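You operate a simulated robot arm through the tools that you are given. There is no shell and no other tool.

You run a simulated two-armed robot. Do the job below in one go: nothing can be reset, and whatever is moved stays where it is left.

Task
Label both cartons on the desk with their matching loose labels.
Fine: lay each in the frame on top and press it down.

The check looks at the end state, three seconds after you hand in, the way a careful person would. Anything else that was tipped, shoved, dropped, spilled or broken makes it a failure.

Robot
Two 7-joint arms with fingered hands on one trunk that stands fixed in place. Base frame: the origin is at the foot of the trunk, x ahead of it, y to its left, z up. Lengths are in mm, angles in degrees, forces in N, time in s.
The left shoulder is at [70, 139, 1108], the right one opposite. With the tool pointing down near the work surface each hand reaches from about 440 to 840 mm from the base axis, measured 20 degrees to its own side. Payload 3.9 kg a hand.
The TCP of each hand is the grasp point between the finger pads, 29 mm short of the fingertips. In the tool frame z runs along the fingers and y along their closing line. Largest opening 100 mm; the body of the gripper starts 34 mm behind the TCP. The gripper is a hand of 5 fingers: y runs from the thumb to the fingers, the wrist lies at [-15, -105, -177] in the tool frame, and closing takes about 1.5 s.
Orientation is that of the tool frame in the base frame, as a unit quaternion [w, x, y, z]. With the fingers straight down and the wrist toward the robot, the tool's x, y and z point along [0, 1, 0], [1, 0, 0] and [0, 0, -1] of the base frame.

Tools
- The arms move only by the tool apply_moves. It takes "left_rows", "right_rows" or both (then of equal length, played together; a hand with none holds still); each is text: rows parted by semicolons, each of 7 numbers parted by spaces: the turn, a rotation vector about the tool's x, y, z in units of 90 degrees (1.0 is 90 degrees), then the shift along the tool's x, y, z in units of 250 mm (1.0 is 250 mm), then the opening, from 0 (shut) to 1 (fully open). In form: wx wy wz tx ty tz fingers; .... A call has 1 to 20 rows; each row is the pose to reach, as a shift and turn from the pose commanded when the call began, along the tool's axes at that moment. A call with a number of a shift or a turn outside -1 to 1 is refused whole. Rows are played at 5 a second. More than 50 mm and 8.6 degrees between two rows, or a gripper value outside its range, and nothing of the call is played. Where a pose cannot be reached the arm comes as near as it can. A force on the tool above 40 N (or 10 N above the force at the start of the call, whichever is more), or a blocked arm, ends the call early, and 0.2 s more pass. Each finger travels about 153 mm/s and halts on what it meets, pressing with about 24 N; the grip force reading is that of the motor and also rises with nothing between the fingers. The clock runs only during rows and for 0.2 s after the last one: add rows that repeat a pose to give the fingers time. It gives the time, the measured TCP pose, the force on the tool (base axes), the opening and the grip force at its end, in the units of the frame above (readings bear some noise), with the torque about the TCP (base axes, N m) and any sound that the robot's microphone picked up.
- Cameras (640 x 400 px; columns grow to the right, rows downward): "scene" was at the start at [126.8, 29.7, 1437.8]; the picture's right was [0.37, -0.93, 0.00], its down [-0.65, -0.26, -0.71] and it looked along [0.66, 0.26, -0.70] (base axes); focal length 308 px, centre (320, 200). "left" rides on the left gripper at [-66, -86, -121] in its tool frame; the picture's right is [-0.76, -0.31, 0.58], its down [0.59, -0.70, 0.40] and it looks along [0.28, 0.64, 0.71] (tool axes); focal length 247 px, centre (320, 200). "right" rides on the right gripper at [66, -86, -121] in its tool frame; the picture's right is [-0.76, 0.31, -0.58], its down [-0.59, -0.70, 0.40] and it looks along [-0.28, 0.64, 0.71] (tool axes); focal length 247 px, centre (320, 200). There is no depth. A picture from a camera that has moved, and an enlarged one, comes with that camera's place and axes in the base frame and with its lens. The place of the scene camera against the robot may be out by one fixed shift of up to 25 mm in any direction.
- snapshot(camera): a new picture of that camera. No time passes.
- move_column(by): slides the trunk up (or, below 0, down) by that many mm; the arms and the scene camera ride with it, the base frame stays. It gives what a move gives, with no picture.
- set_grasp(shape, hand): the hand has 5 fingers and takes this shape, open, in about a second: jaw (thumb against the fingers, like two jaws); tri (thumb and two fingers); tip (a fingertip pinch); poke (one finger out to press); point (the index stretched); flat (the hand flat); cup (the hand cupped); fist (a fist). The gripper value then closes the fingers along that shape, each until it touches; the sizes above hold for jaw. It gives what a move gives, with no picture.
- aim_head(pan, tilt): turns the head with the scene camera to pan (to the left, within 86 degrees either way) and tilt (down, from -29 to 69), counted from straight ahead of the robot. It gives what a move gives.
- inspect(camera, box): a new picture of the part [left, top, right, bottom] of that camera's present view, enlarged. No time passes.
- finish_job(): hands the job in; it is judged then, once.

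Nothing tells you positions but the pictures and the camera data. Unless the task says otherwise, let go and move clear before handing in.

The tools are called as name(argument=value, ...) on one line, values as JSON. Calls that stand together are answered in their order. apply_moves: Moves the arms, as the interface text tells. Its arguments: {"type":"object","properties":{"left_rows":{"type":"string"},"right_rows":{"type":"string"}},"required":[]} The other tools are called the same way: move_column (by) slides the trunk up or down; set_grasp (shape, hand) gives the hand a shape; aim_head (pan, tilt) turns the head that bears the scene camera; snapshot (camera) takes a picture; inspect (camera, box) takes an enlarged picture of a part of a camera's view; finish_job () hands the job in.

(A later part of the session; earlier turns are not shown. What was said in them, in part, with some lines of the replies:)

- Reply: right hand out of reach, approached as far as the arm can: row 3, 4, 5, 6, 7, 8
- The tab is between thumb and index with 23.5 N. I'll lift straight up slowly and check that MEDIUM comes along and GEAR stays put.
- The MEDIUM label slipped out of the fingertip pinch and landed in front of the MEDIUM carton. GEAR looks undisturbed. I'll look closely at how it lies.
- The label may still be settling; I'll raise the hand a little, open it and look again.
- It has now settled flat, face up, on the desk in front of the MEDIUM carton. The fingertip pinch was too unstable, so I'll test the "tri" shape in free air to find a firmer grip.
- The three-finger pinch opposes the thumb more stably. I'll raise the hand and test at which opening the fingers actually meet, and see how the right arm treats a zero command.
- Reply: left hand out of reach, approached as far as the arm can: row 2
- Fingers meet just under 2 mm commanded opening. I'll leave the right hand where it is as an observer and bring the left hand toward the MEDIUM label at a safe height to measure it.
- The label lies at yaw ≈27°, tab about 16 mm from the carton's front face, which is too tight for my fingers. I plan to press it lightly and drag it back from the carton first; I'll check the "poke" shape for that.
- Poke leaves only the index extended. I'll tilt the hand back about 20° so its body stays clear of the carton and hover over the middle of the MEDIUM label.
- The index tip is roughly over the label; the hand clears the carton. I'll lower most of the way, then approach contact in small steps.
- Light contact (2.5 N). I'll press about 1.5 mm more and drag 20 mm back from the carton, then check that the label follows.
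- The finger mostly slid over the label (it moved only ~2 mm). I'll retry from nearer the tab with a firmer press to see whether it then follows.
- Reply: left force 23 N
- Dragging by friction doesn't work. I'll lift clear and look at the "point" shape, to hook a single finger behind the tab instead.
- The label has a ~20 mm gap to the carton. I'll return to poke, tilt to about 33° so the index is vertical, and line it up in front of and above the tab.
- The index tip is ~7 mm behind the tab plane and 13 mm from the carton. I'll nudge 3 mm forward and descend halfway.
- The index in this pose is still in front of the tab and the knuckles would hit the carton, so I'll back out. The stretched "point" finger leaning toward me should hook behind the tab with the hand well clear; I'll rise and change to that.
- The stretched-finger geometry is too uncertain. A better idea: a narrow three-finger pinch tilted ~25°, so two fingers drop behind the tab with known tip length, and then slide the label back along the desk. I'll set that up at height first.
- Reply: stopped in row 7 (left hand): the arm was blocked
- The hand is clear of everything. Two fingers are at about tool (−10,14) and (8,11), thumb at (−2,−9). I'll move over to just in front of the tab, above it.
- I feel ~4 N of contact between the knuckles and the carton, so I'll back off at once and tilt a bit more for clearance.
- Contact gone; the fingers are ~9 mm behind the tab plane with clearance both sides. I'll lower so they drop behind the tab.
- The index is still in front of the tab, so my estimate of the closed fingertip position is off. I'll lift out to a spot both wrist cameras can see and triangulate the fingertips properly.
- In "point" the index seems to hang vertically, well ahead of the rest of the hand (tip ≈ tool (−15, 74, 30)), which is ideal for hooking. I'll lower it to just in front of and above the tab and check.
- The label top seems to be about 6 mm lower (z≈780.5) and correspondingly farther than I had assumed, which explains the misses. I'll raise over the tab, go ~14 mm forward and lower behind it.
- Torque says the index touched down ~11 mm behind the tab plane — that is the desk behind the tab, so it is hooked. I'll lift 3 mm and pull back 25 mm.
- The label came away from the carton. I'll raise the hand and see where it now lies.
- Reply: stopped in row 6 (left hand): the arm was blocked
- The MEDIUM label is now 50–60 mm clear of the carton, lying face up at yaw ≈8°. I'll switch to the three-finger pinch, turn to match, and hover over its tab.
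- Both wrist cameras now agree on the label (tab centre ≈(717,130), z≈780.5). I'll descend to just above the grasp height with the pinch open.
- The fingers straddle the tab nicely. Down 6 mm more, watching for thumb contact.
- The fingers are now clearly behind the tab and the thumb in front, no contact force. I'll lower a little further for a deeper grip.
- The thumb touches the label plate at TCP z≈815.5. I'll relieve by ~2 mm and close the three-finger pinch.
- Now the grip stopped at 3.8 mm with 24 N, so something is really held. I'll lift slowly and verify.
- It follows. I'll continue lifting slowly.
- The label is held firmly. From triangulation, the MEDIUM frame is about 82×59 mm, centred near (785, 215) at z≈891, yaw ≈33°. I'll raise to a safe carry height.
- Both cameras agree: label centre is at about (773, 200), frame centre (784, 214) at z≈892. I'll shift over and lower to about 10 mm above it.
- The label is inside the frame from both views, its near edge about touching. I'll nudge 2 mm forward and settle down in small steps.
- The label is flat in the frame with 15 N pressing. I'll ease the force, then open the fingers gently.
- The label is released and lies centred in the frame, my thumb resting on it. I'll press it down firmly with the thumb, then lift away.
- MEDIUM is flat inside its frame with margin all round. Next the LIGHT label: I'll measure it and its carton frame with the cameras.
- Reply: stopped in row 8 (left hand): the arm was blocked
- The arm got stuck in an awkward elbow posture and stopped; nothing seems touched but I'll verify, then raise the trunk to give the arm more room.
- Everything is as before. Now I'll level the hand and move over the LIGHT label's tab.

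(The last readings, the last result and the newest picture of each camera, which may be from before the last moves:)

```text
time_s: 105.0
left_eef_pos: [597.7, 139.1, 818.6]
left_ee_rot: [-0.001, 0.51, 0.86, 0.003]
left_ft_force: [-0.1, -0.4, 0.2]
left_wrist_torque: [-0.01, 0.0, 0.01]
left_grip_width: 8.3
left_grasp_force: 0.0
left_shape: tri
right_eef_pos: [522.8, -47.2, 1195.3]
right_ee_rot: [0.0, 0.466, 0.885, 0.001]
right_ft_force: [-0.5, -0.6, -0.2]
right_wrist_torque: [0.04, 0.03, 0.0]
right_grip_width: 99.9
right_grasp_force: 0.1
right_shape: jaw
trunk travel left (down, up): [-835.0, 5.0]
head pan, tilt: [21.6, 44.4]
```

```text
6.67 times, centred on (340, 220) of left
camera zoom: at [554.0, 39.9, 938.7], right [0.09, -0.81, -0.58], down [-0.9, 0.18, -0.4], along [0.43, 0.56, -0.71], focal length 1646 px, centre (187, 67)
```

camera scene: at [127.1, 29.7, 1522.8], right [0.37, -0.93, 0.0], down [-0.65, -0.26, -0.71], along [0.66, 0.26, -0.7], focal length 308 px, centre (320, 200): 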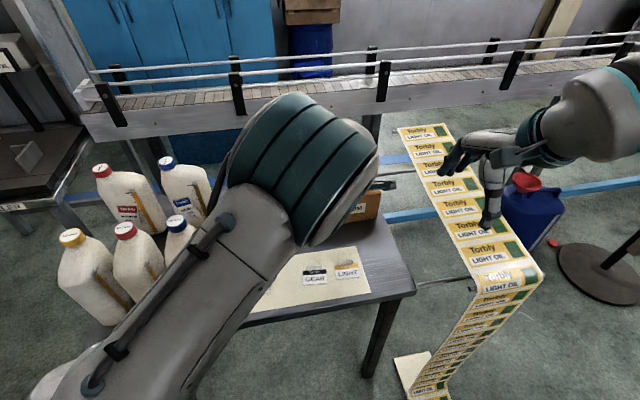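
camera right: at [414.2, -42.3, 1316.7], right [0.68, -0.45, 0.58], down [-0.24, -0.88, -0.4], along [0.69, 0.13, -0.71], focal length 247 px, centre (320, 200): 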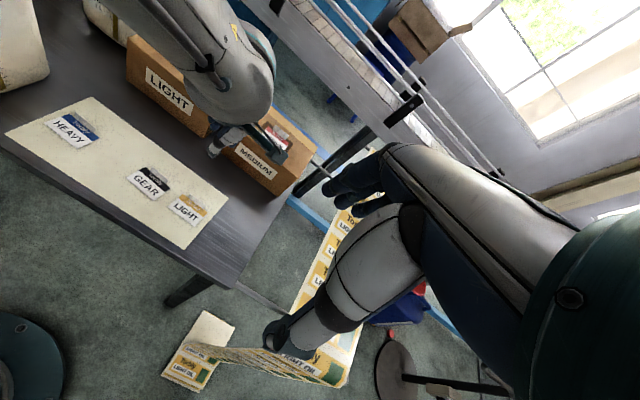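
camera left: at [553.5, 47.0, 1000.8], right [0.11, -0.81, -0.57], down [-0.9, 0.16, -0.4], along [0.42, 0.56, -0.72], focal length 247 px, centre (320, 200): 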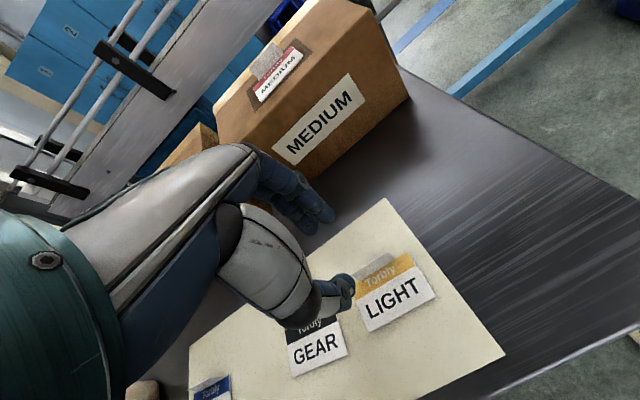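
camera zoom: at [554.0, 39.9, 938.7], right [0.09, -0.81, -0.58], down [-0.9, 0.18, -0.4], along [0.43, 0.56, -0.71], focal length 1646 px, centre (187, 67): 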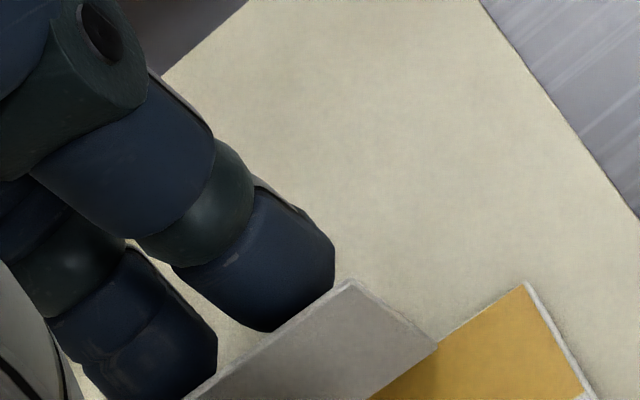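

Fingers are behind the tab. I'll lower in small steps until the thumb just touches the label.

apply_moves(left_rows="0 0 0 0 0 0.01 0.08; 0 0 0 0 0 0.01 0.08")

apply_moves(left_rows="0 0 0 0 0 0.008 0.08; 0 0 0 0 0 0.008 0.08")

```text
time_s: 105.6
left_eef_pos: [596.8, 138.3, 817.0]
left_ee_rot: [0.0, 0.511, 0.86, 0.002]
left_ft_force: [0.8, 0.4, 2.3]
left_wrist_torque: [-0.03, 0.04, 0.0]
left_grip_width: 8.2
left_grasp_force: 0.0
left_shape: tri
right_eef_pos: [521.4, -45.7, 1194.7]
right_ee_rot: [0.001, 0.465, 0.885, 0.0]
right_ft_force: [0.0, 0.5, 0.1]
right_wrist_torque: [0.01, -0.02, -0.02]
right_grip_width: 100.0
right_grasp_force: 0.2
right_shape: jaw
trunk travel left (down, up): [-835.0, 5.0]
head pan, tilt: [21.6, 44.4]
```

```text
time_s: 106.2
left_eef_pos: [596.8, 138.5, 814.9]
left_ee_rot: [0.0, 0.511, 0.86, 0.005]
left_ft_force: [-1.2, -0.9, 10.7]
left_wrist_torque: [-0.14, 0.16, -0.02]
left_grip_width: 9.3
left_grasp_force: 0.1
left_shape: tri
right_eef_pos: [520.7, -47.9, 1196.7]
right_ee_rot: [0.001, 0.465, 0.885, 0.002]
right_ft_force: [0.7, 0.9, 0.3]
right_wrist_torque: [0.0, 0.0, -0.04]
right_grip_width: 99.9
right_grasp_force: 0.1
right_shape: jaw
trunk travel left (down, up): [-835.0, 5.0]
head pan, tilt: [21.6, 44.4]
```

apply_moves(left_rows="0 0 0 0 0 -0.01 0.08; 0 0 0 0 0 -0.01 0.05; 0 0 0 0 0 -0.01 0.02; 0 0 0 0 0 -0.01 0; 0 0 0 0 0 -0.01 0; 0 0 0 0 0 -0.01 0; 0 0 0 0 0 -0.01 0; 0 0 0 0 0 -0.01 0")

inspect(camera="left", box=[270, 170, 430, 330])

inspect(camera="left", box=[310, 190, 370, 250])

```text
time_s: 108.0
left_eef_pos: [598.2, 138.6, 817.2]
left_ee_rot: [-0.001, 0.51, 0.86, 0.002]
left_ft_force: [0.3, 0.7, 0.3]
left_wrist_torque: [-0.01, 0.02, 0.01]
left_grip_width: 2.0
left_grasp_force: 24.2
left_shape: tri
right_eef_pos: [522.2, -47.6, 1194.7]
right_ee_rot: [0.001, 0.465, 0.885, 0.001]
right_ft_force: [-0.2, 1.3, -0.1]
right_wrist_torque: [0.01, 0.0, 0.02]
right_grip_width: 100.0
right_grasp_force: 0.0
right_shape: jaw
trunk travel left (down, up): [-835.0, 5.0]
head pan, tilt: [21.6, 44.4]
```

```text
2.50 times, centred on (350, 250) of left
camera zoom: at [554.4, 39.7, 936.9], right [0.09, -0.81, -0.58], down [-0.9, 0.18, -0.4], along [0.43, 0.56, -0.71], focal length 617 px, centre (245, 75)
```

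zoom: 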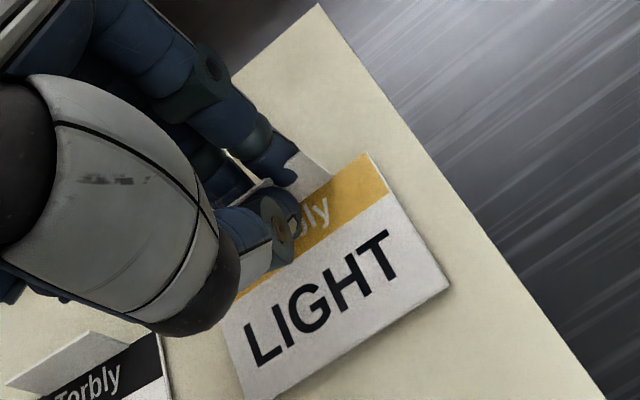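

```text
6.67 times, centred on (340, 220) of left
camera zoom: at [554.4, 39.7, 936.9], right [0.09, -0.81, -0.58], down [-0.9, 0.18, -0.4], along [0.43, 0.56, -0.71], focal length 1646 px, centre (187, 67)
```

zoom: 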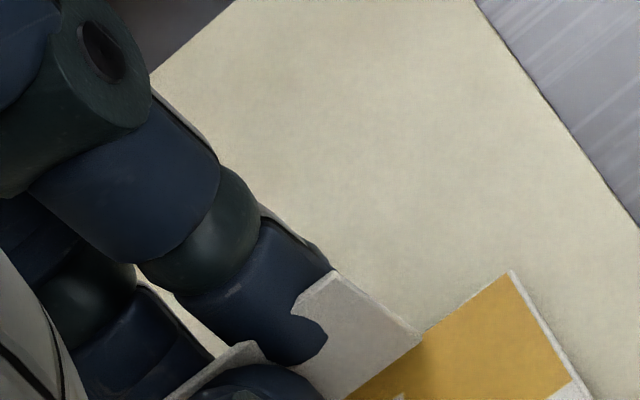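

The grip holds at 2.0 mm, shallower than before. I'll reopen slightly, go 2 mm lower and regrip for a deeper hold.

apply_moves(left_rows="0 0 0 0 0 0 0.08; 0 0 0 0 0 0 0.08; 0 0 0 0 0 0.004 0.08; 0 0 0 0 0 0.008 0.06; 0 0 0 0 0 0.008 0.03; 0 0 0 0 0 0.008 0; 0 0 0 0 0 0.008 0; 0 0 0 0 0 0.008 0; 0 0 0 0 0 0.008 0; 0 0 0 0 0 0.008 0")

inspect(camera="left", box=[270, 170, 430, 330])

```text
time_s: 110.2
left_eef_pos: [597.6, 138.8, 816.1]
left_ee_rot: [0.0, 0.51, 0.86, 0.002]
left_ft_force: [-1.0, -0.3, 1.8]
left_wrist_torque: [-0.04, 0.04, 0.0]
left_grip_width: 2.6
left_grasp_force: 23.0
left_shape: tri
right_eef_pos: [520.4, -47.6, 1196.7]
right_ee_rot: [0.0, 0.465, 0.885, 0.0]
right_ft_force: [-0.6, 1.0, 0.4]
right_wrist_torque: [0.0, 0.02, 0.02]
right_grip_width: 99.7
right_grasp_force: 0.1
right_shape: jaw
trunk travel left (down, up): [-835.0, 5.0]
head pan, tilt: [21.6, 44.4]
```

```text
2.50 times, centred on (350, 250) of left
camera zoom: at [553.6, 39.6, 935.4], right [0.09, -0.81, -0.58], down [-0.9, 0.18, -0.4], along [0.43, 0.56, -0.71], focal length 617 px, centre (245, 75)
```

zoom: 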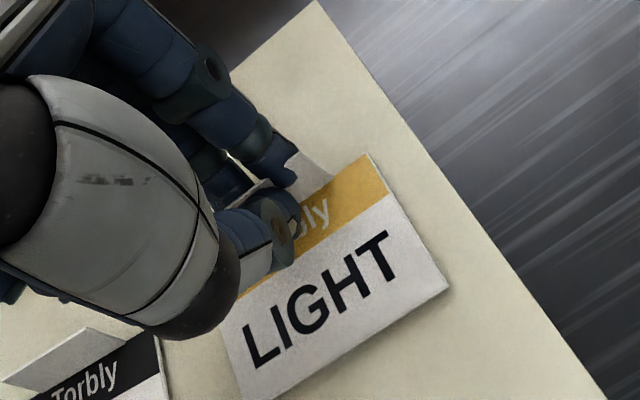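

Width 2.6 mm now. I'll lift very slowly and watch that the grip stays stable.

apply_moves(left_rows="0 0 0 0 0 -0.004 0; 0 0 0 0 0 -0.008 0; 0 0 0 0 0 -0.012 0; 0 0 0 0 0 -0.016 0; 0 0 0 0 0 -0.02 0; 0 0 0 0 0 -0.024 0; 0 0 0 0 0 -0.028 0; 0 0 0 0 0 -0.028 0; 0 0 0 0 0 -0.028 0; 0 0 0 0 0 -0.028 0; 0 0 0 0 0 -0.028 0; 0 0 0 0 0 -0.028 0")

inspect(camera="left", box=[270, 170, 430, 330])

```text
time_s: 112.8
left_eef_pos: [597.5, 138.4, 822.0]
left_ee_rot: [-0.002, 0.51, 0.86, 0.002]
left_ft_force: [-0.7, -0.6, 0.3]
left_wrist_torque: [0.0, -0.03, 0.0]
left_grip_width: 2.2
left_grasp_force: 23.8
left_shape: tri
right_eef_pos: [523.1, -47.3, 1197.2]
right_ee_rot: [0.0, 0.466, 0.885, 0.001]
right_ft_force: [0.0, 0.2, -0.7]
right_wrist_torque: [0.02, -0.01, 0.03]
right_grip_width: 99.8
right_grasp_force: 0.1
right_shape: jaw
trunk travel left (down, up): [-835.0, 5.0]
head pan, tilt: [21.6, 44.4]
```

```text
2.50 times, centred on (350, 250) of left
camera zoom: at [554.3, 40.0, 942.2], right [0.09, -0.81, -0.58], down [-0.9, 0.18, -0.4], along [0.43, 0.56, -0.71], focal length 617 px, centre (245, 75)
```

zoom: 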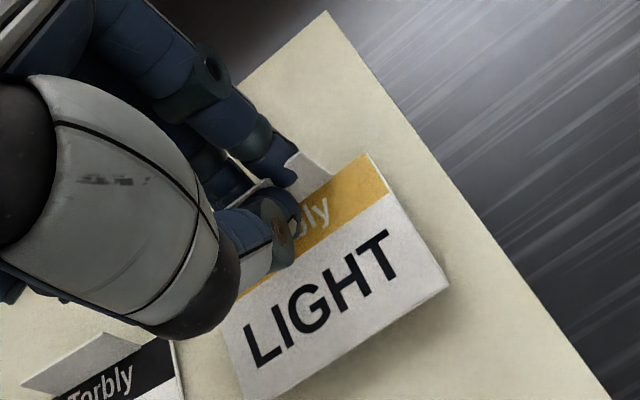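

apply_moves(left_rows="0 0 0 0 0 -0.012 0; 0 0 0 0 0 -0.024 0; 0 0 0 0 0 -0.036 0; 0 0 0 0 0 -0.048 0; 0 0 0 0 0 -0.06 0; 0 0 0 0 0 -0.072 0; 0 0 0 0 0 -0.084 0; 0 0 0 0 0 -0.096 0; 0 0 0 0 0 -0.108 0; 0 0 0 0 0 -0.12 0; 0 0 0 0 0 -0.12 0; 0 0 0 0 0 -0.12 0; 0 0 0 0 0 -0.12 0")

inspect(camera="left", box=[270, 170, 430, 330])

```text
time_s: 115.6
left_eef_pos: [598.3, 139.7, 851.8]
left_ee_rot: [-0.001, 0.509, 0.86, 0.002]
left_ft_force: [0.2, 0.2, 0.3]
left_wrist_torque: [0.01, 0.01, -0.02]
left_grip_width: 2.4
left_grasp_force: 23.9
left_shape: tri
right_eef_pos: [522.4, -46.8, 1195.5]
right_ee_rot: [0.001, 0.464, 0.886, 0.002]
right_ft_force: [-0.6, -0.2, -0.4]
right_wrist_torque: [-0.04, -0.01, 0.0]
right_grip_width: 99.6
right_grasp_force: 0.0
right_shape: jaw
trunk travel left (down, up): [-835.0, 5.0]
head pan, tilt: [21.6, 44.4]
```

```text
2.50 times, centred on (350, 250) of left
camera zoom: at [554.9, 40.4, 972.5], right [0.09, -0.81, -0.58], down [-0.9, 0.18, -0.4], along [0.43, 0.56, -0.71], focal length 617 px, centre (245, 75)
```

zoom: 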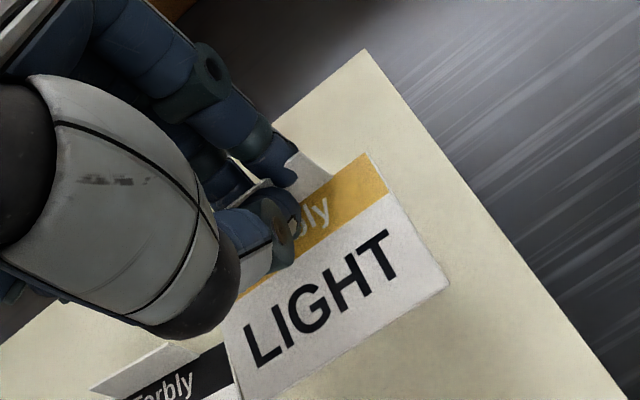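

The LIGHT label is held steadily. I'll raise it along a forward path where the arm has room, before swinging over to the LIGHT carton.

apply_moves(left_rows="0 0 0 -0.017 0.022 -0.04 0; 0 0 0 -0.035 0.045 -0.08 0; 0 0 0 -0.052 0.07 -0.12 0; 0 0 0 -0.069 0.095 -0.16 0; 0 0 0 -0.087 0.12 -0.2 0; 0 0 0 -0.104 0.145 -0.24 0; 0 0 0 -0.121 0.17 -0.275 0; 0 0 0 -0.139 0.197 -0.31 0; 0 0 0 -0.156 0.224 -0.34 0; 0 0 0 -0.173 0.251 -0.37 0; 0 0 0 -0.19 0.279 -0.395 0; 0 0 0 -0.208 0.306 -0.42 0; 0 0 0 -0.208 0.306 -0.42 0; 0 0 0 -0.208 0.306 -0.42 0")

snapshot(camera="left")

snapshot(camera="right")

```text
time_s: 118.6
left_eef_pos: [690.5, 129.2, 956.9]
left_ee_rot: [-0.001, 0.51, 0.86, 0.002]
left_ft_force: [-0.1, -0.2, -0.6]
left_wrist_torque: [-0.03, 0.0, -0.02]
left_grip_width: 2.5
left_grasp_force: 23.7
left_shape: tri
right_eef_pos: [523.1, -48.6, 1194.9]
right_ee_rot: [0.001, 0.465, 0.885, 0.001]
right_ft_force: [0.5, 0.3, 0.1]
right_wrist_torque: [0.01, 0.0, 0.02]
right_grip_width: 99.9
right_grasp_force: 0.1
right_shape: jaw
trunk travel left (down, up): [-835.0, 5.0]
head pan, tilt: [21.6, 44.4]
```

```text
taken
camera left: at [646.8, 29.9, 1077.3], right [0.09, -0.81, -0.58], down [-0.9, 0.18, -0.4], along [0.43, 0.56, -0.71], focal length 247 px, centre (320, 200)
```

left: 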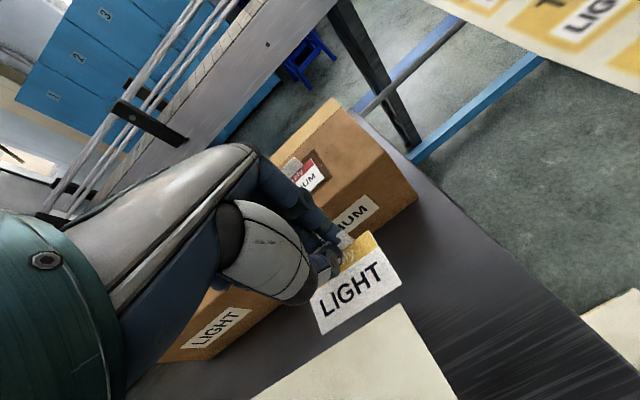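

```text
taken
camera right: at [414.1, -42.2, 1316.8], right [0.68, -0.45, 0.58], down [-0.24, -0.88, -0.4], along [0.69, 0.13, -0.71], focal length 247 px, centre (320, 200)
```

right: 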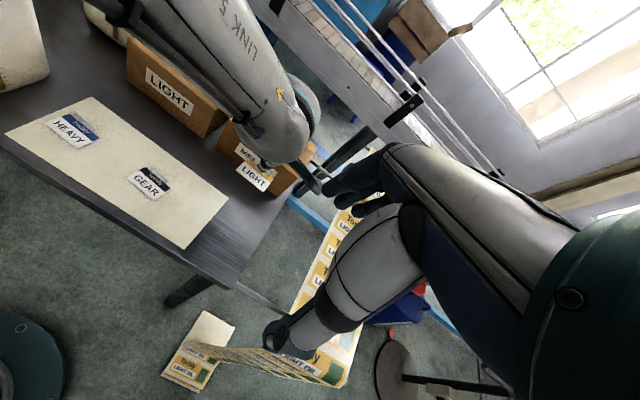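

apply_moves(left_rows="0 0 0 0.04 0.024 -0.03 0; 0 0 0 0.08 0.048 -0.052 0; 0 0 0 0.125 0.074 -0.052 0; 0 0 -0.005 0.17 0.1 -0.052 0; 0 0 -0.01 0.215 0.127 -0.052 0; 0 0 -0.015 0.26 0.154 -0.052 0; 0 0 -0.02 0.305 0.18 -0.052 0; 0 0 -0.025 0.35 0.207 -0.052 0; 0 0 -0.03 0.39 0.231 -0.052 0; 0 0 -0.035 0.43 0.255 -0.052 0; 0 0 -0.04 0.465 0.276 -0.052 0; 0 0 -0.045 0.5 0.296 -0.052 0; 0 0 -0.05 0.5 0.296 -0.052 0; 0 0 -0.05 0.5 0.296 -0.052 0")

snapshot(camera="left")

snapshot(camera="scene")

```text
time_s: 121.6
left_eef_pos: [693.1, 273.3, 968.9]
left_ee_rot: [0.0, 0.477, 0.879, 0.002]
left_ft_force: [0.2, 0.3, -0.1]
left_wrist_torque: [0.0, 0.01, -0.03]
left_grip_width: 2.4
left_grasp_force: 23.6
left_shape: tri
right_eef_pos: [522.2, -47.6, 1195.8]
right_ee_rot: [0.0, 0.465, 0.886, 0.001]
right_ft_force: [0.9, -0.3, 1.0]
right_wrist_torque: [-0.01, -0.01, 0.03]
right_grip_width: 99.7
right_grasp_force: 0.0
right_shape: jaw
trunk travel left (down, up): [-835.0, 5.0]
head pan, tilt: [21.6, 44.4]
```

```text
taken
camera left: at [658.8, 172.0, 1090.9], right [0.16, -0.8, -0.58], down [-0.91, 0.11, -0.4], along [0.38, 0.59, -0.71], focal length 247 px, centre (320, 200)
```

left: 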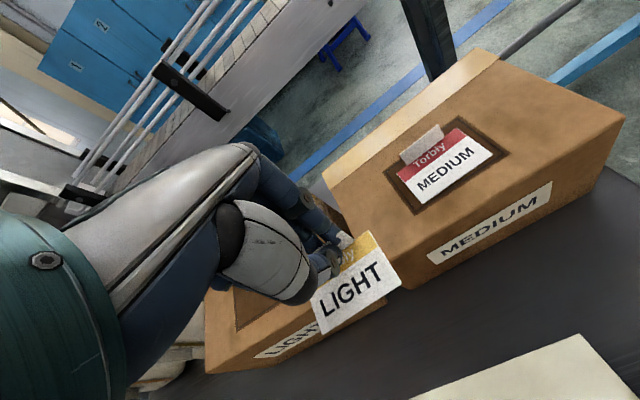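

```text
taken
camera scene: at [126.8, 29.7, 1522.8], right [0.37, -0.93, 0.0], down [-0.65, -0.26, -0.71], along [0.66, 0.26, -0.7], focal length 308 px, centre (320, 200)
```

scene: 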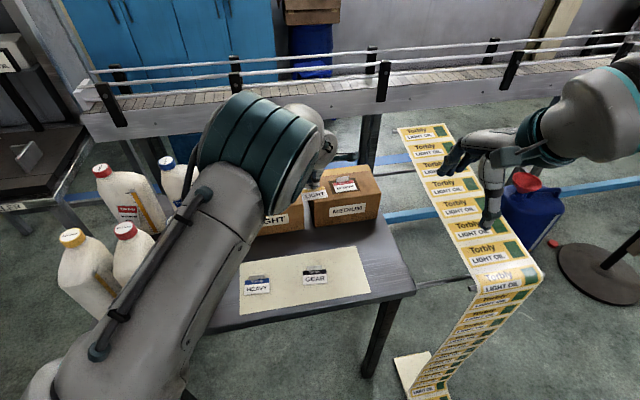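

apply_moves(left_rows="0 0 0 0.04 0.017 0 0; 0 0 0 0.083 0.034 0 0; 0 0 0 0.126 0.052 0 0; 0 0 0 0.17 0.07 0 0; 0 0 0 0.213 0.087 0 0; 0 0 0 0.256 0.105 0 0; 0 0 0 0.3 0.123 0 0; 0 0 0 0.343 0.141 0 0; 0 0 0 0.386 0.158 0 0; 0 0 0 0.43 0.176 0 0; 0 0 0 0.465 0.191 0 0; 0 0 0 0.497 0.204 0 0; 0 0 0 0.497 0.204 0 0; 0 0 0 0.497 0.204 0 0")

snapshot(camera="left")

snapshot(camera="scene")

snapshot(camera="right")

```text
time_s: 124.6
left_eef_pos: [670.5, 405.8, 972.3]
left_ee_rot: [0.0, 0.476, 0.879, 0.003]
left_ft_force: [0.2, 0.6, -0.1]
left_wrist_torque: [0.01, 0.02, 0.0]
left_grip_width: 2.5
left_grasp_force: 24.2
left_shape: tri
right_eef_pos: [522.9, -47.2, 1196.4]
right_ee_rot: [0.001, 0.465, 0.886, 0.001]
right_ft_force: [-1.3, -0.9, -0.6]
right_wrist_torque: [0.01, -0.01, -0.04]
right_grip_width: 99.8
right_grasp_force: 0.0
right_shape: jaw
trunk travel left (down, up): [-835.0, 5.0]
head pan, tilt: [21.6, 44.4]
```

```text
taken
camera left: at [634.7, 303.6, 1092.5], right [0.16, -0.8, -0.58], down [-0.91, 0.11, -0.4], along [0.38, 0.59, -0.71], focal length 247 px, centre (320, 200)
```

left: 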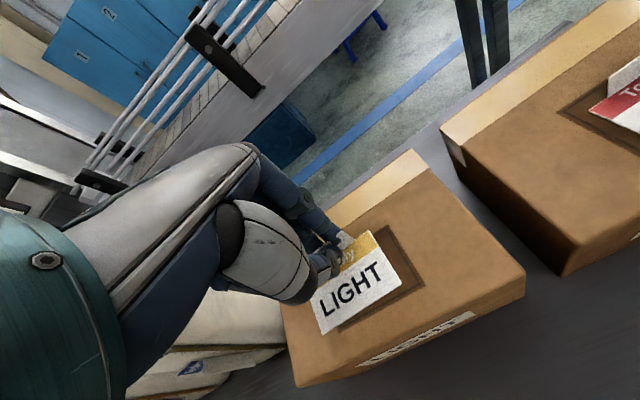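

```text
taken
camera scene: at [126.8, 29.7, 1522.8], right [0.37, -0.93, 0.0], down [-0.65, -0.26, -0.71], along [0.66, 0.26, -0.7], focal length 308 px, centre (320, 200)
```

scene: 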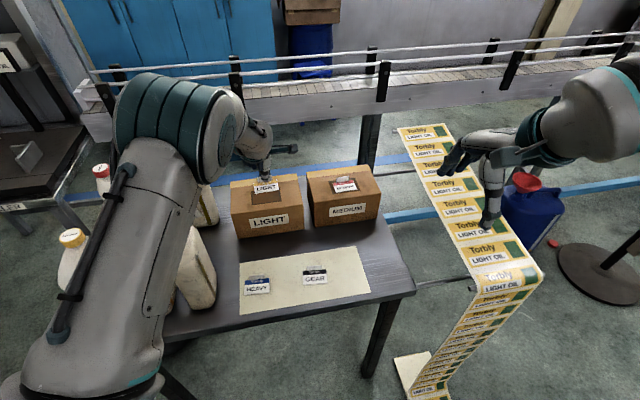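

```text
taken
camera right: at [414.0, -42.2, 1316.8], right [0.68, -0.45, 0.58], down [-0.24, -0.88, -0.4], along [0.69, 0.13, -0.71], focal length 247 px, centre (320, 200)
```

right: 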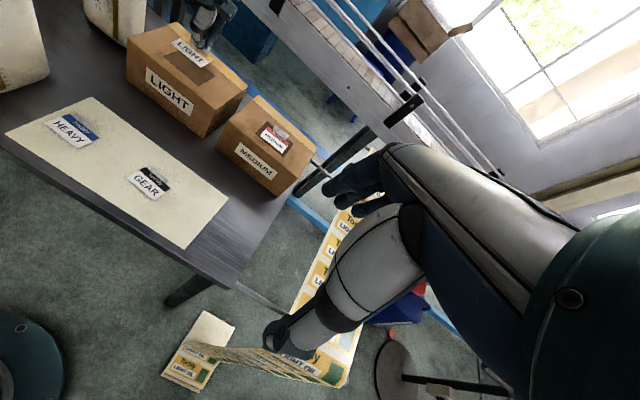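

inspect(camera="left", box=[280, 190, 440, 350])

inspect(camera="right", box=[120, 10, 260, 140])

inspect(camera="right", box=[150, 20, 240, 90])

```text
2.50 times, centred on (360, 270) of left
camera zoom: at [634.7, 303.6, 1092.5], right [0.16, -0.8, -0.58], down [-0.91, 0.11, -0.4], along [0.38, 0.59, -0.71], focal length 617 px, centre (220, 25)
```

zoom: 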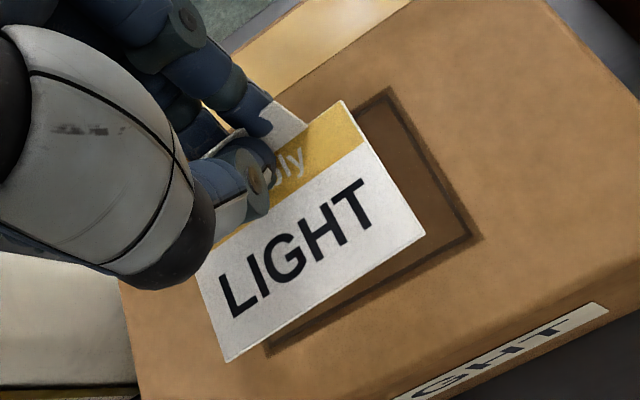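

```text
3.08 times, centred on (190, 75) of right
camera zoom: at [414.0, -42.2, 1316.8], right [0.68, -0.45, 0.58], down [-0.24, -0.88, -0.4], along [0.69, 0.13, -0.71], focal length 760 px, centre (720, 585)
```

zoom: 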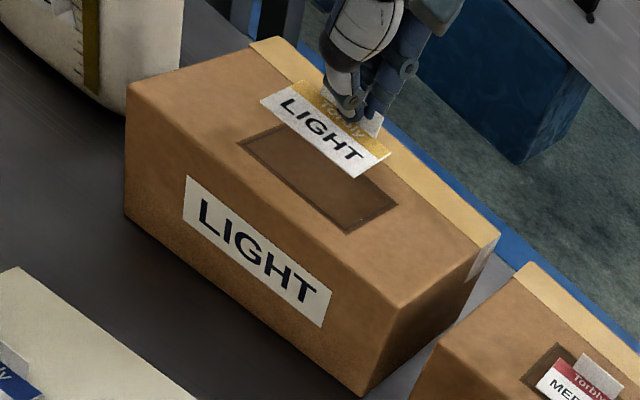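

```text
5.71 times, centred on (195, 55) of right
camera zoom: at [414.0, -42.2, 1316.8], right [0.68, -0.45, 0.58], down [-0.24, -0.88, -0.4], along [0.69, 0.13, -0.71], focal length 1411 px, centre (1034, 1029)
```

zoom: 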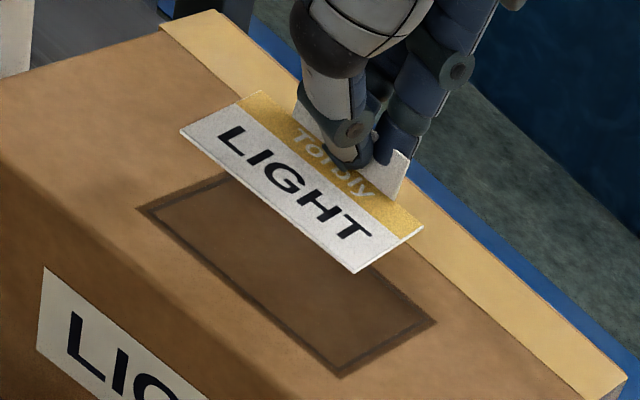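

Both views agree: the LIGHT label hangs level, its centre ≈(651, 396) against frame centre ≈(662, 409), 3° of yaw to correct. I'll shift over and lower to ~12 mm above.

apply_moves(left_rows="0 0 0.006 0.003 0.013 0.02 0; 0 0 0.012 0.006 0.026 0.045 0; 0 0 0.018 0.01 0.04 0.07 0; 0 0 0.024 0.014 0.053 0.095 0; 0 0 0.03 0.018 0.0656 0.12 0; 0 0 0.0356 0.018 0.0656 0.148 0; 0 0 0.0356 0.018 0.0656 0.148 0; 0 0 0.0356 0.018 0.0656 0.148 0")

inspect(camera="left", box=[280, 190, 440, 350])

inspect(camera="right", box=[150, 20, 240, 90])

```text
time_s: 126.4
left_eef_pos: [681.0, 419.5, 935.6]
left_ee_rot: [-0.001, 0.501, 0.866, 0.002]
left_ft_force: [-0.9, -0.3, 0.0]
left_wrist_torque: [0.01, -0.03, -0.01]
left_grip_width: 2.4
left_grasp_force: 23.5
left_shape: tri
right_eef_pos: [522.9, -47.3, 1195.1]
right_ee_rot: [0.0, 0.465, 0.886, 0.001]
right_ft_force: [0.6, 0.3, 1.3]
right_wrist_torque: [0.0, 0.02, 0.02]
right_grip_width: 99.7
right_grasp_force: 0.0
right_shape: jaw
trunk travel left (down, up): [-835.0, 5.0]
head pan, tilt: [21.6, 44.4]
```

```text
2.50 times, centred on (360, 270) of left
camera zoom: at [639.7, 318.7, 1054.7], right [0.11, -0.81, -0.58], down [-0.9, 0.16, -0.4], along [0.42, 0.57, -0.71], focal length 617 px, centre (220, 25)
```

zoom: 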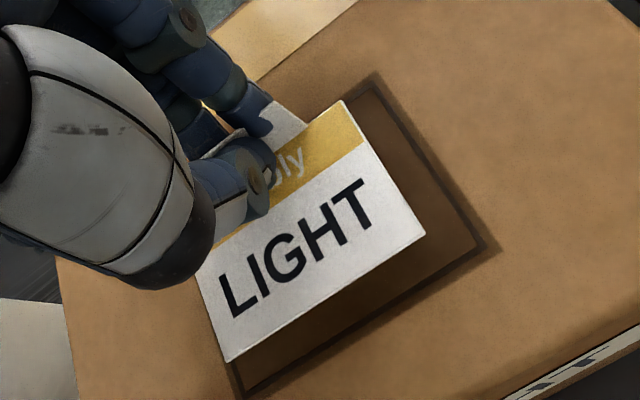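

```text
5.71 times, centred on (195, 55) of right
camera zoom: at [414.0, -42.2, 1316.8], right [0.68, -0.45, 0.58], down [-0.24, -0.88, -0.4], along [0.69, 0.13, -0.71], focal length 1411 px, centre (1034, 1029)
```

zoom: 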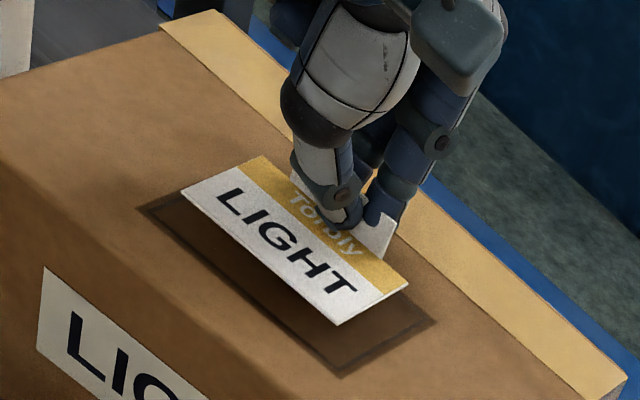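

Alignment looks good from both cameras. I'll lower straight down, then in small steps to contact.

apply_moves(left_rows="0 0 0 0 0 0.012 0; 0 0 0 0 0 0.024 0; 0 0 0 0 0 0.036 0; 0 0 0 0 0 0.044 0; 0 0 0 0 0 0.044 0")

apply_moves(left_rows="0 0 0 0 0 0.006 0; 0 0 0 0 0 0.012 0; 0 0 0 0 0 0.012 0")

inspect(camera="left", box=[280, 190, 440, 350])

inspect(camera="right", box=[150, 20, 240, 90])

```text
time_s: 127.6
left_eef_pos: [681.0, 418.9, 923.8]
left_ee_rot: [0.0, 0.501, 0.866, 0.003]
left_ft_force: [-0.3, 0.1, -1.3]
left_wrist_torque: [0.0, 0.0, 0.01]
left_grip_width: 2.6
left_grasp_force: 23.9
left_shape: tri
right_eef_pos: [522.0, -47.5, 1195.8]
right_ee_rot: [0.0, 0.465, 0.886, 0.001]
right_ft_force: [0.2, -0.5, 0.1]
right_wrist_torque: [0.01, 0.03, 0.01]
right_grip_width: 99.9
right_grasp_force: 0.1
right_shape: jaw
trunk travel left (down, up): [-835.0, 5.0]
head pan, tilt: [21.6, 44.4]
```

```text
time_s: 128.4
left_eef_pos: [681.8, 418.3, 921.6]
left_ee_rot: [0.001, 0.501, 0.866, 0.005]
left_ft_force: [0.0, 0.9, 5.4]
left_wrist_torque: [-0.06, 0.01, 0.03]
left_grip_width: 2.7
left_grasp_force: 23.9
left_shape: tri
right_eef_pos: [522.7, -46.6, 1196.3]
right_ee_rot: [0.0, 0.465, 0.886, 0.001]
right_ft_force: [0.4, 0.6, -0.8]
right_wrist_torque: [-0.01, -0.03, 0.02]
right_grip_width: 99.8
right_grasp_force: 0.1
right_shape: jaw
trunk travel left (down, up): [-835.0, 5.0]
head pan, tilt: [21.6, 44.4]
```

```text
2.50 times, centred on (360, 270) of left
camera zoom: at [639.9, 318.9, 1042.1], right [0.11, -0.81, -0.58], down [-0.9, 0.16, -0.4], along [0.42, 0.57, -0.71], focal length 617 px, centre (220, 25)
```

zoom: 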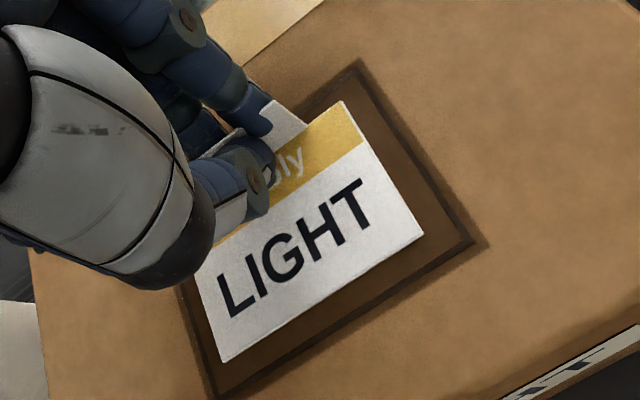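

```text
5.71 times, centred on (195, 55) of right
camera zoom: at [413.2, -42.7, 1317.1], right [0.68, -0.45, 0.58], down [-0.24, -0.88, -0.4], along [0.69, 0.13, -0.71], focal length 1411 px, centre (1034, 1029)
```

zoom: 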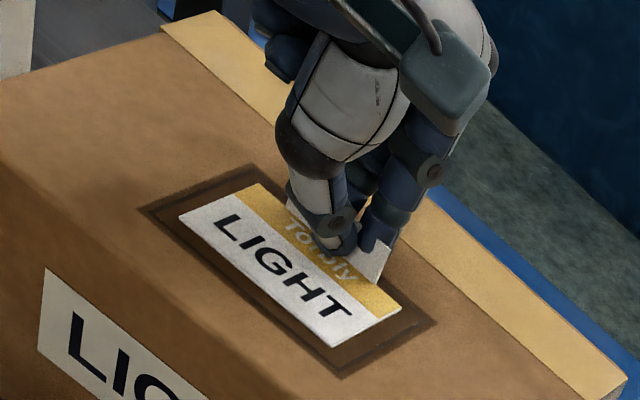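

Nearly there: it sits ~2 mm left of centre. I'll lift 3 mm, nudge 2 mm right, and set it down.

apply_moves(left_rows="0 0 0 0 0 -0.01 0; 0 0 0 0 0 -0.018 0; 0 0 0 -0.004 -0.002 -0.018 0; 0 0 0 -0.008 -0.004 -0.018 0; 0 0 0 -0.008 -0.004 -0.01 0; 0 0 0 -0.008 -0.004 0 0; 0 0 0 -0.008 -0.004 0 0")

apply_moves(left_rows="0 0 0 0 0 0.006 0; 0 0 0 0 0 0.012 0; 0 0 0 0 0 0.012 0")

inspect(camera="left", box=[280, 190, 440, 350])

inspect(camera="right", box=[150, 20, 240, 90])

```text
time_s: 130.0
left_eef_pos: [681.2, 416.2, 922.4]
left_ee_rot: [0.0, 0.5, 0.866, 0.004]
left_ft_force: [0.6, 0.5, 5.5]
left_wrist_torque: [-0.04, 0.01, -0.03]
left_grip_width: 2.7
left_grasp_force: 23.8
left_shape: tri
right_eef_pos: [522.1, -48.6, 1196.6]
right_ee_rot: [0.0, 0.465, 0.886, 0.001]
right_ft_force: [-0.1, -0.5, 0.5]
right_wrist_torque: [-0.01, -0.01, 0.0]
right_grip_width: 99.6
right_grasp_force: 0.1
right_shape: jaw
trunk travel left (down, up): [-835.0, 5.0]
head pan, tilt: [21.6, 44.4]
```

```text
time_s: 130.8
left_eef_pos: [680.4, 415.7, 921.3]
left_ee_rot: [0.002, 0.501, 0.865, 0.005]
left_ft_force: [2.2, 3.0, 18.0]
left_wrist_torque: [-0.05, 0.06, -0.03]
left_grip_width: 3.0
left_grasp_force: 23.9
left_shape: tri
right_eef_pos: [519.6, -47.8, 1197.0]
right_ee_rot: [0.001, 0.465, 0.885, 0.001]
right_ft_force: [0.1, -0.3, -0.1]
right_wrist_torque: [0.02, -0.01, 0.02]
right_grip_width: 99.8
right_grasp_force: 0.1
right_shape: jaw
trunk travel left (down, up): [-835.0, 5.0]
head pan, tilt: [21.6, 44.4]
```

```text
2.50 times, centred on (360, 270) of left
camera zoom: at [638.8, 315.5, 1041.4], right [0.12, -0.8, -0.58], down [-0.9, 0.16, -0.4], along [0.42, 0.57, -0.71], focal length 617 px, centre (220, 25)
```

zoom: 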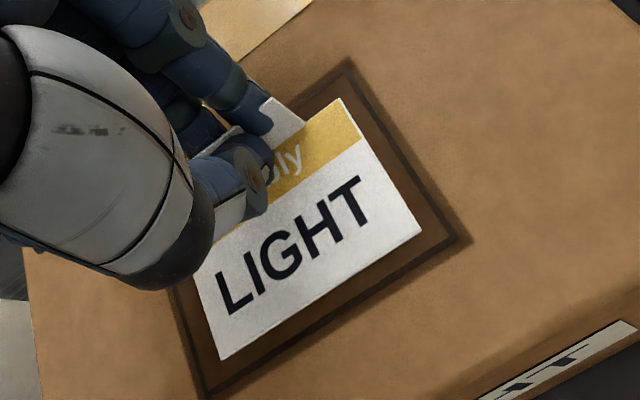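

```text
5.71 times, centred on (195, 55) of right
camera zoom: at [411.4, -43.4, 1317.8], right [0.68, -0.45, 0.58], down [-0.24, -0.88, -0.4], along [0.69, 0.13, -0.71], focal length 1411 px, centre (1034, 1029)
```

zoom: 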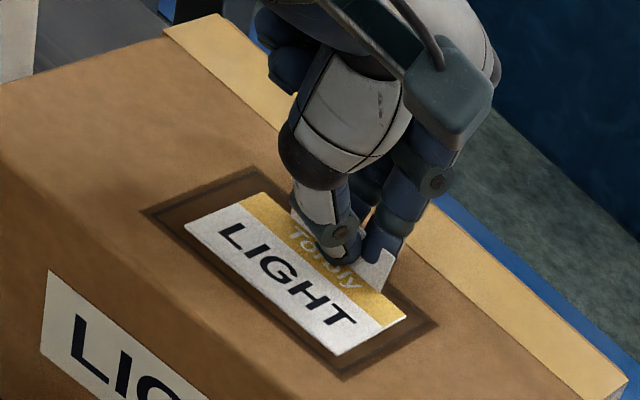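

Centred and flat, pressed with 18 N. Now ease off and open the fingers gently.

apply_moves(left_rows="0 0 0 0 0 -0.006 0; 0 0 0 0 0 -0.01 0; 0 0 0 0 0 -0.01 0")

apply_moves(left_rows="0 0 0 0 0 0 0.06; 0 0 0 0 0 0 0.1; 0 0 0 0 0 0 0.15; 0 0 0 0 0 0 0.2; 0 0 0 0 0 0 0.25; 0 0 0 0 0 0 0.25")

inspect(camera="left", box=[280, 190, 440, 350])

inspect(camera="right", box=[150, 20, 240, 90])

```text
time_s: 131.6
left_eef_pos: [681.3, 417.3, 921.4]
left_ee_rot: [0.0, 0.501, 0.865, 0.003]
left_ft_force: [3.4, 2.1, 13.6]
left_wrist_torque: [-0.01, -0.02, -0.02]
left_grip_width: 2.9
left_grasp_force: 23.9
left_shape: tri
right_eef_pos: [521.2, -48.6, 1197.8]
right_ee_rot: [0.001, 0.465, 0.885, 0.002]
right_ft_force: [1.4, 0.7, -0.1]
right_wrist_torque: [0.0, 0.01, 0.01]
right_grip_width: 99.7
right_grasp_force: 0.0
right_shape: jaw
trunk travel left (down, up): [-835.0, 5.0]
head pan, tilt: [21.6, 44.4]
```

```text
time_s: 133.0
left_eef_pos: [680.5, 415.7, 920.0]
left_ee_rot: [0.0, 0.501, 0.866, 0.002]
left_ft_force: [2.1, 0.7, 7.1]
left_wrist_torque: [-0.05, -0.02, 0.01]
left_grip_width: 24.5
left_grasp_force: 0.2
left_shape: tri
right_eef_pos: [522.0, -47.7, 1195.1]
right_ee_rot: [0.0, 0.465, 0.885, 0.001]
right_ft_force: [-0.1, 0.5, 0.3]
right_wrist_torque: [0.01, 0.01, 0.03]
right_grip_width: 100.3
right_grasp_force: 0.1
right_shape: jaw
trunk travel left (down, up): [-835.0, 5.0]
head pan, tilt: [21.6, 44.4]
```

```text
2.50 times, centred on (360, 270) of left
camera zoom: at [639.6, 316.2, 1040.8], right [0.11, -0.81, -0.58], down [-0.9, 0.16, -0.4], along [0.42, 0.57, -0.71], focal length 617 px, centre (220, 25)
```

zoom: 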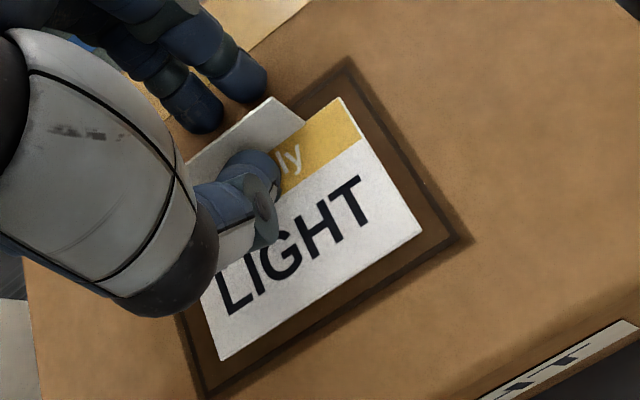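

```text
5.71 times, centred on (195, 55) of right
camera zoom: at [413.2, -42.7, 1317.1], right [0.68, -0.45, 0.58], down [-0.24, -0.88, -0.4], along [0.69, 0.13, -0.71], focal length 1411 px, centre (1034, 1029)
```

zoom: 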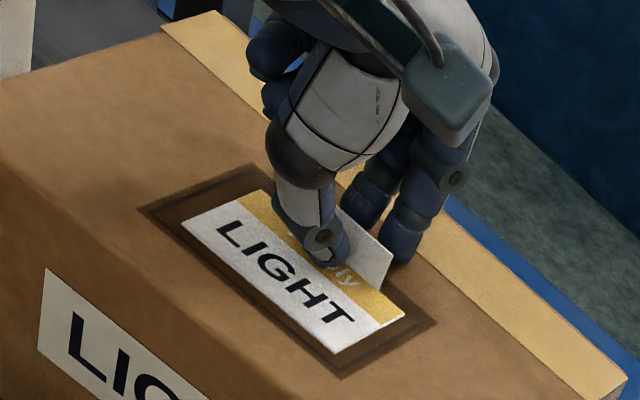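

apply_moves(left_rows="0 0 0 0 0 0.006 0.25; 0 0 0 0 0 0.012 0.25; 0 0 0 0 0 0.012 0.25; 0 0 0 0 0 0.012 0.25")

apply_moves(left_rows="0 0 0 0 0 -0.013 0.25; 0 0 0 0 0 -0.033 0.25; 0 0 0 0 0 -0.06 0.3; 0 0 0 0 0 -0.1 0.35; 0 0 0 0 0 -0.16 0.35; 0 0 0 0 0 -0.24 0.35; 0 0 0 0 0 -0.3 0.35; 0 0 0 0 0 -0.3 0.35")

inspect(camera="left", box=[280, 190, 440, 350])

inspect(camera="right", box=[130, 10, 300, 190])

snapshot(camera="scene")

```text
time_s: 134.0
left_eef_pos: [680.3, 415.9, 919.2]
left_ee_rot: [-0.001, 0.5, 0.866, 0.004]
left_ft_force: [0.7, 1.1, 16.7]
left_wrist_torque: [-0.1, 0.1, -0.04]
left_grip_width: 25.8
left_grasp_force: 0.0
left_shape: tri
right_eef_pos: [520.1, -47.9, 1195.7]
right_ee_rot: [0.0, 0.464, 0.886, 0.002]
right_ft_force: [-0.1, -0.3, 0.3]
right_wrist_torque: [0.0, -0.02, 0.02]
right_grip_width: 99.8
right_grasp_force: 0.1
right_shape: jaw
trunk travel left (down, up): [-835.0, 5.0]
head pan, tilt: [21.6, 44.4]
```

```text
time_s: 135.8
left_eef_pos: [680.3, 416.0, 994.2]
left_ee_rot: [0.0, 0.501, 0.866, 0.002]
left_ft_force: [-0.9, 0.0, -1.2]
left_wrist_torque: [-0.01, 0.01, 0.03]
left_grip_width: 34.6
left_grasp_force: 0.1
left_shape: tri
right_eef_pos: [522.1, -47.2, 1195.3]
right_ee_rot: [0.0, 0.465, 0.885, 0.001]
right_ft_force: [1.0, 0.6, -0.1]
right_wrist_torque: [-0.01, 0.01, 0.01]
right_grip_width: 99.7
right_grasp_force: 0.0
right_shape: jaw
trunk travel left (down, up): [-835.0, 5.0]
head pan, tilt: [21.6, 44.4]
```

```text
2.50 times, centred on (360, 270) of left
camera zoom: at [639.5, 316.7, 1113.5], right [0.11, -0.81, -0.58], down [-0.9, 0.16, -0.4], along [0.41, 0.57, -0.71], focal length 617 px, centre (220, 25)
```

zoom: 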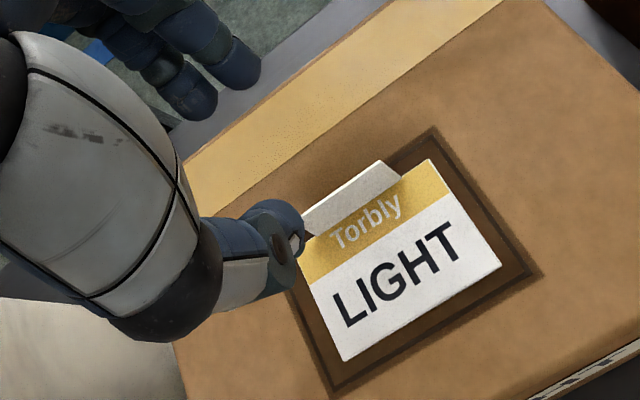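

```text
2.22 times, centred on (215, 100) of right
camera zoom: at [414.3, -42.0, 1316.7], right [0.68, -0.45, 0.58], down [-0.24, -0.88, -0.4], along [0.69, 0.13, -0.71], focal length 549 px, centre (553, 422)
```

zoom: 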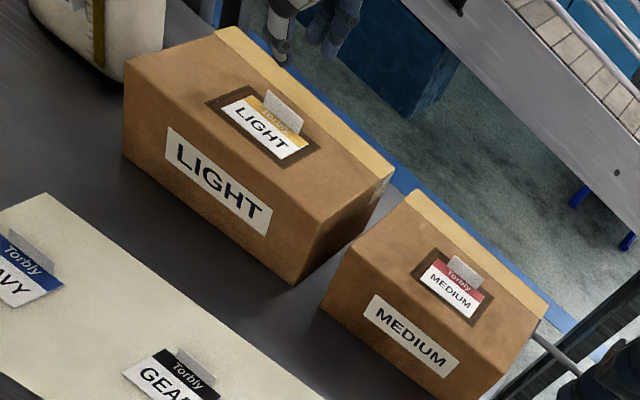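

```text
taken
camera scene: at [127.1, 29.9, 1522.8], right [0.37, -0.93, 0.0], down [-0.65, -0.26, -0.71], along [0.66, 0.26, -0.7], focal length 308 px, centre (320, 200)
```

scene: 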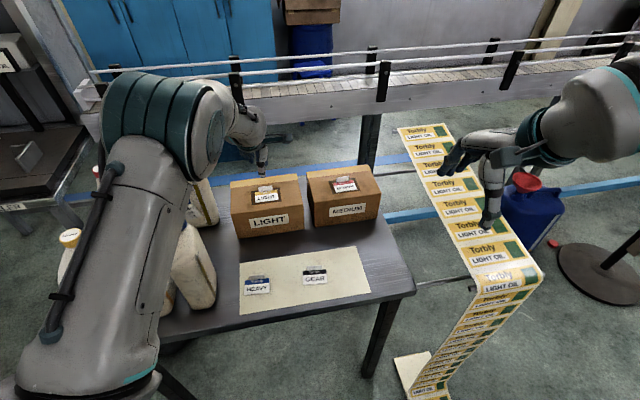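

Both labels lie in their frames. I'll take a close look at each and at the remaining labels before retreating.

inspect(camera="right", box=[230, 100, 310, 170])

inspect(camera="right", box=[160, 20, 240, 90])

inspect(camera="right", box=[0, 90, 240, 260])

inspect(camera="scene", box=[220, 150, 400, 310])

```text
5.71 times, centred on (270, 135) of right
camera zoom: at [414.3, -42.0, 1316.7], right [0.68, -0.45, 0.58], down [-0.24, -0.88, -0.4], along [0.69, 0.13, -0.71], focal length 1411 px, centre (606, 571)
```

zoom: 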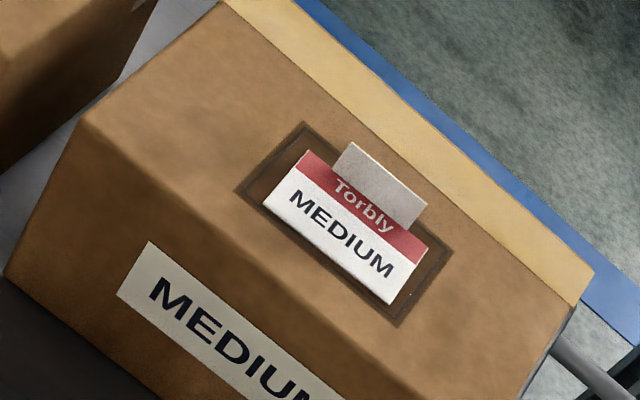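

```text
5.71 times, centred on (200, 55) of right
camera zoom: at [414.3, -42.0, 1316.7], right [0.68, -0.45, 0.58], down [-0.24, -0.88, -0.4], along [0.69, 0.13, -0.71], focal length 1411 px, centre (1006, 1029)
```

zoom: 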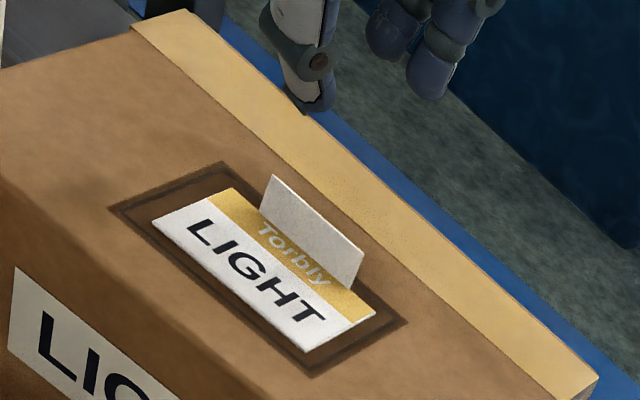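

```text
2.35 times, centred on (120, 175) of right
camera zoom: at [414.3, -42.0, 1316.7], right [0.68, -0.45, 0.58], down [-0.24, -0.88, -0.4], along [0.69, 0.13, -0.71], focal length 581 px, centre (791, 259)
```

zoom: 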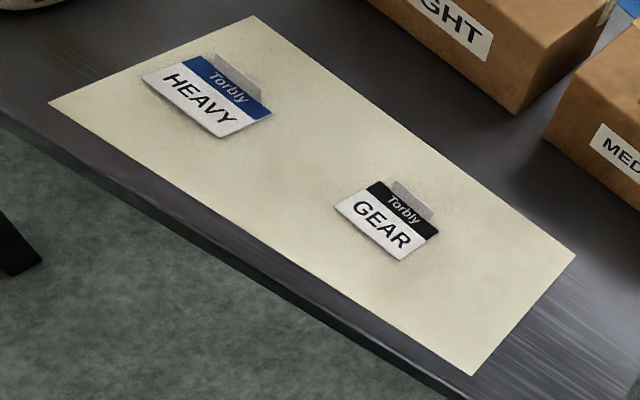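

```text
2.50 times, centred on (310, 230) of scene
camera zoom: at [127.1, 29.9, 1522.8], right [0.37, -0.93, 0.0], down [-0.65, -0.26, -0.71], along [0.66, 0.26, -0.7], focal length 771 px, centre (345, 125)
```

zoom: 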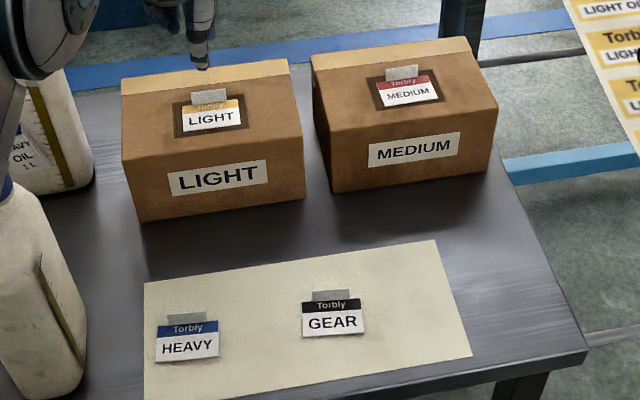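

Both labels are flat, upright and inside their frames; HEAVY and GEAR lie undisturbed. I'll move the left hand up and clear before handing in.

apply_moves(left_rows="0 0 0 0 0 -0.06 0.35; 0 0 0 0 0 -0.12 0.35; 0 0 0 0 0 -0.18 0.35; 0 0 0 0 0 -0.24 0.35; 0 0 0 0 0 -0.3 0.35; 0 0 0 0 -0.06 -0.34 0.35; 0 0 0 0 -0.12 -0.36 0.35; 0 0 0 0 -0.12 -0.36 0.35; 0 0 0 0 -0.12 -0.36 0.35")

snapshot(camera="scene")

snapshot(camera="right")

```text
time_s: 137.8
left_eef_pos: [655.9, 401.0, 1082.0]
left_ee_rot: [-0.001, 0.501, 0.866, 0.002]
left_ft_force: [0.0, 0.1, -0.3]
left_wrist_torque: [0.03, 0.02, -0.04]
left_grip_width: 34.7
left_grasp_force: 0.1
left_shape: tri
right_eef_pos: [522.8, -48.1, 1195.9]
right_ee_rot: [0.0, 0.465, 0.885, 0.001]
right_ft_force: [0.2, -0.6, -0.7]
right_wrist_torque: [-0.02, -0.01, 0.0]
right_grip_width: 100.0
right_grasp_force: 0.0
right_shape: jaw
trunk travel left (down, up): [-835.0, 5.0]
head pan, tilt: [21.6, 44.4]
```

```text
taken
camera scene: at [126.6, 29.5, 1522.9], right [0.37, -0.93, 0.0], down [-0.65, -0.26, -0.71], along [0.66, 0.26, -0.7], focal length 308 px, centre (320, 200)
```

scene: 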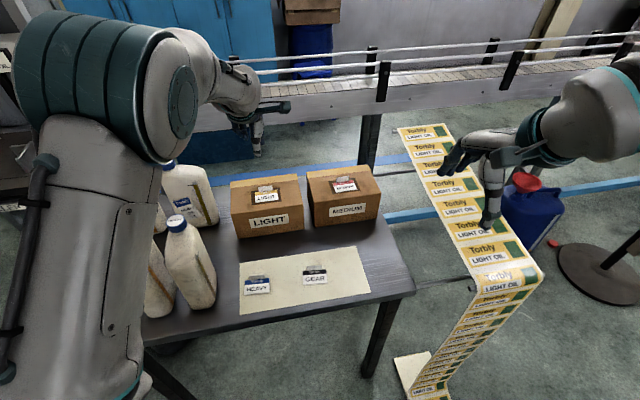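

```text
taken
camera right: at [413.9, -42.4, 1316.8], right [0.68, -0.45, 0.58], down [-0.24, -0.88, -0.4], along [0.69, 0.13, -0.71], focal length 247 px, centre (320, 200)
```

right: 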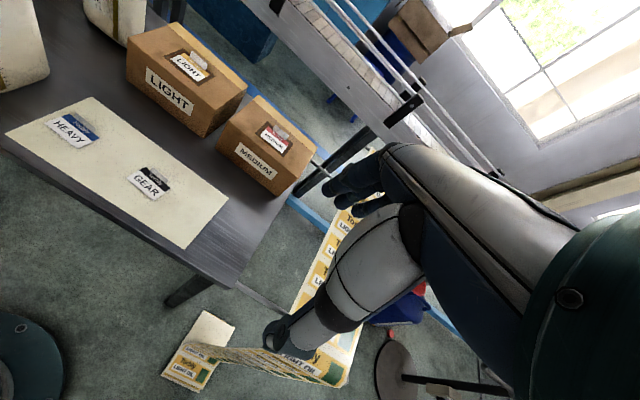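

Both cartons are labelled and pressed, the hands are clear, and everything else stands as it was. I'm handing in the job.

finish_job()

```text
The job is handed in.
```

Both cartons are labelled and the job is handed in. The LIGHT and MEDIUM labels lie flat, the right way up, inside the frames on their cartons. I pressed each one down with about 17 N.

- **MEDIUM slipped once:** on my first try the label sprang out of the fingertip grip and landed on the desk in front of its carton. I hooked it clear and picked it up again with a three-finger grip.
- **Contact with the MEDIUM carton:** my knuckles touched its front face with about 4 N while I was reaching behind the label. I backed off straight away and saw no sign that the carton moved.
- **Centring:** the MEDIUM label sits a few millimetres nearer the front edge of its frame. By the camera measurements it is still at least 4 mm inside on every side.

In the last pictures the HEAVY and GEAR labels lie where they were. The arm hid the yellow-capped bottle in the final view, but it was standing in the view just before.
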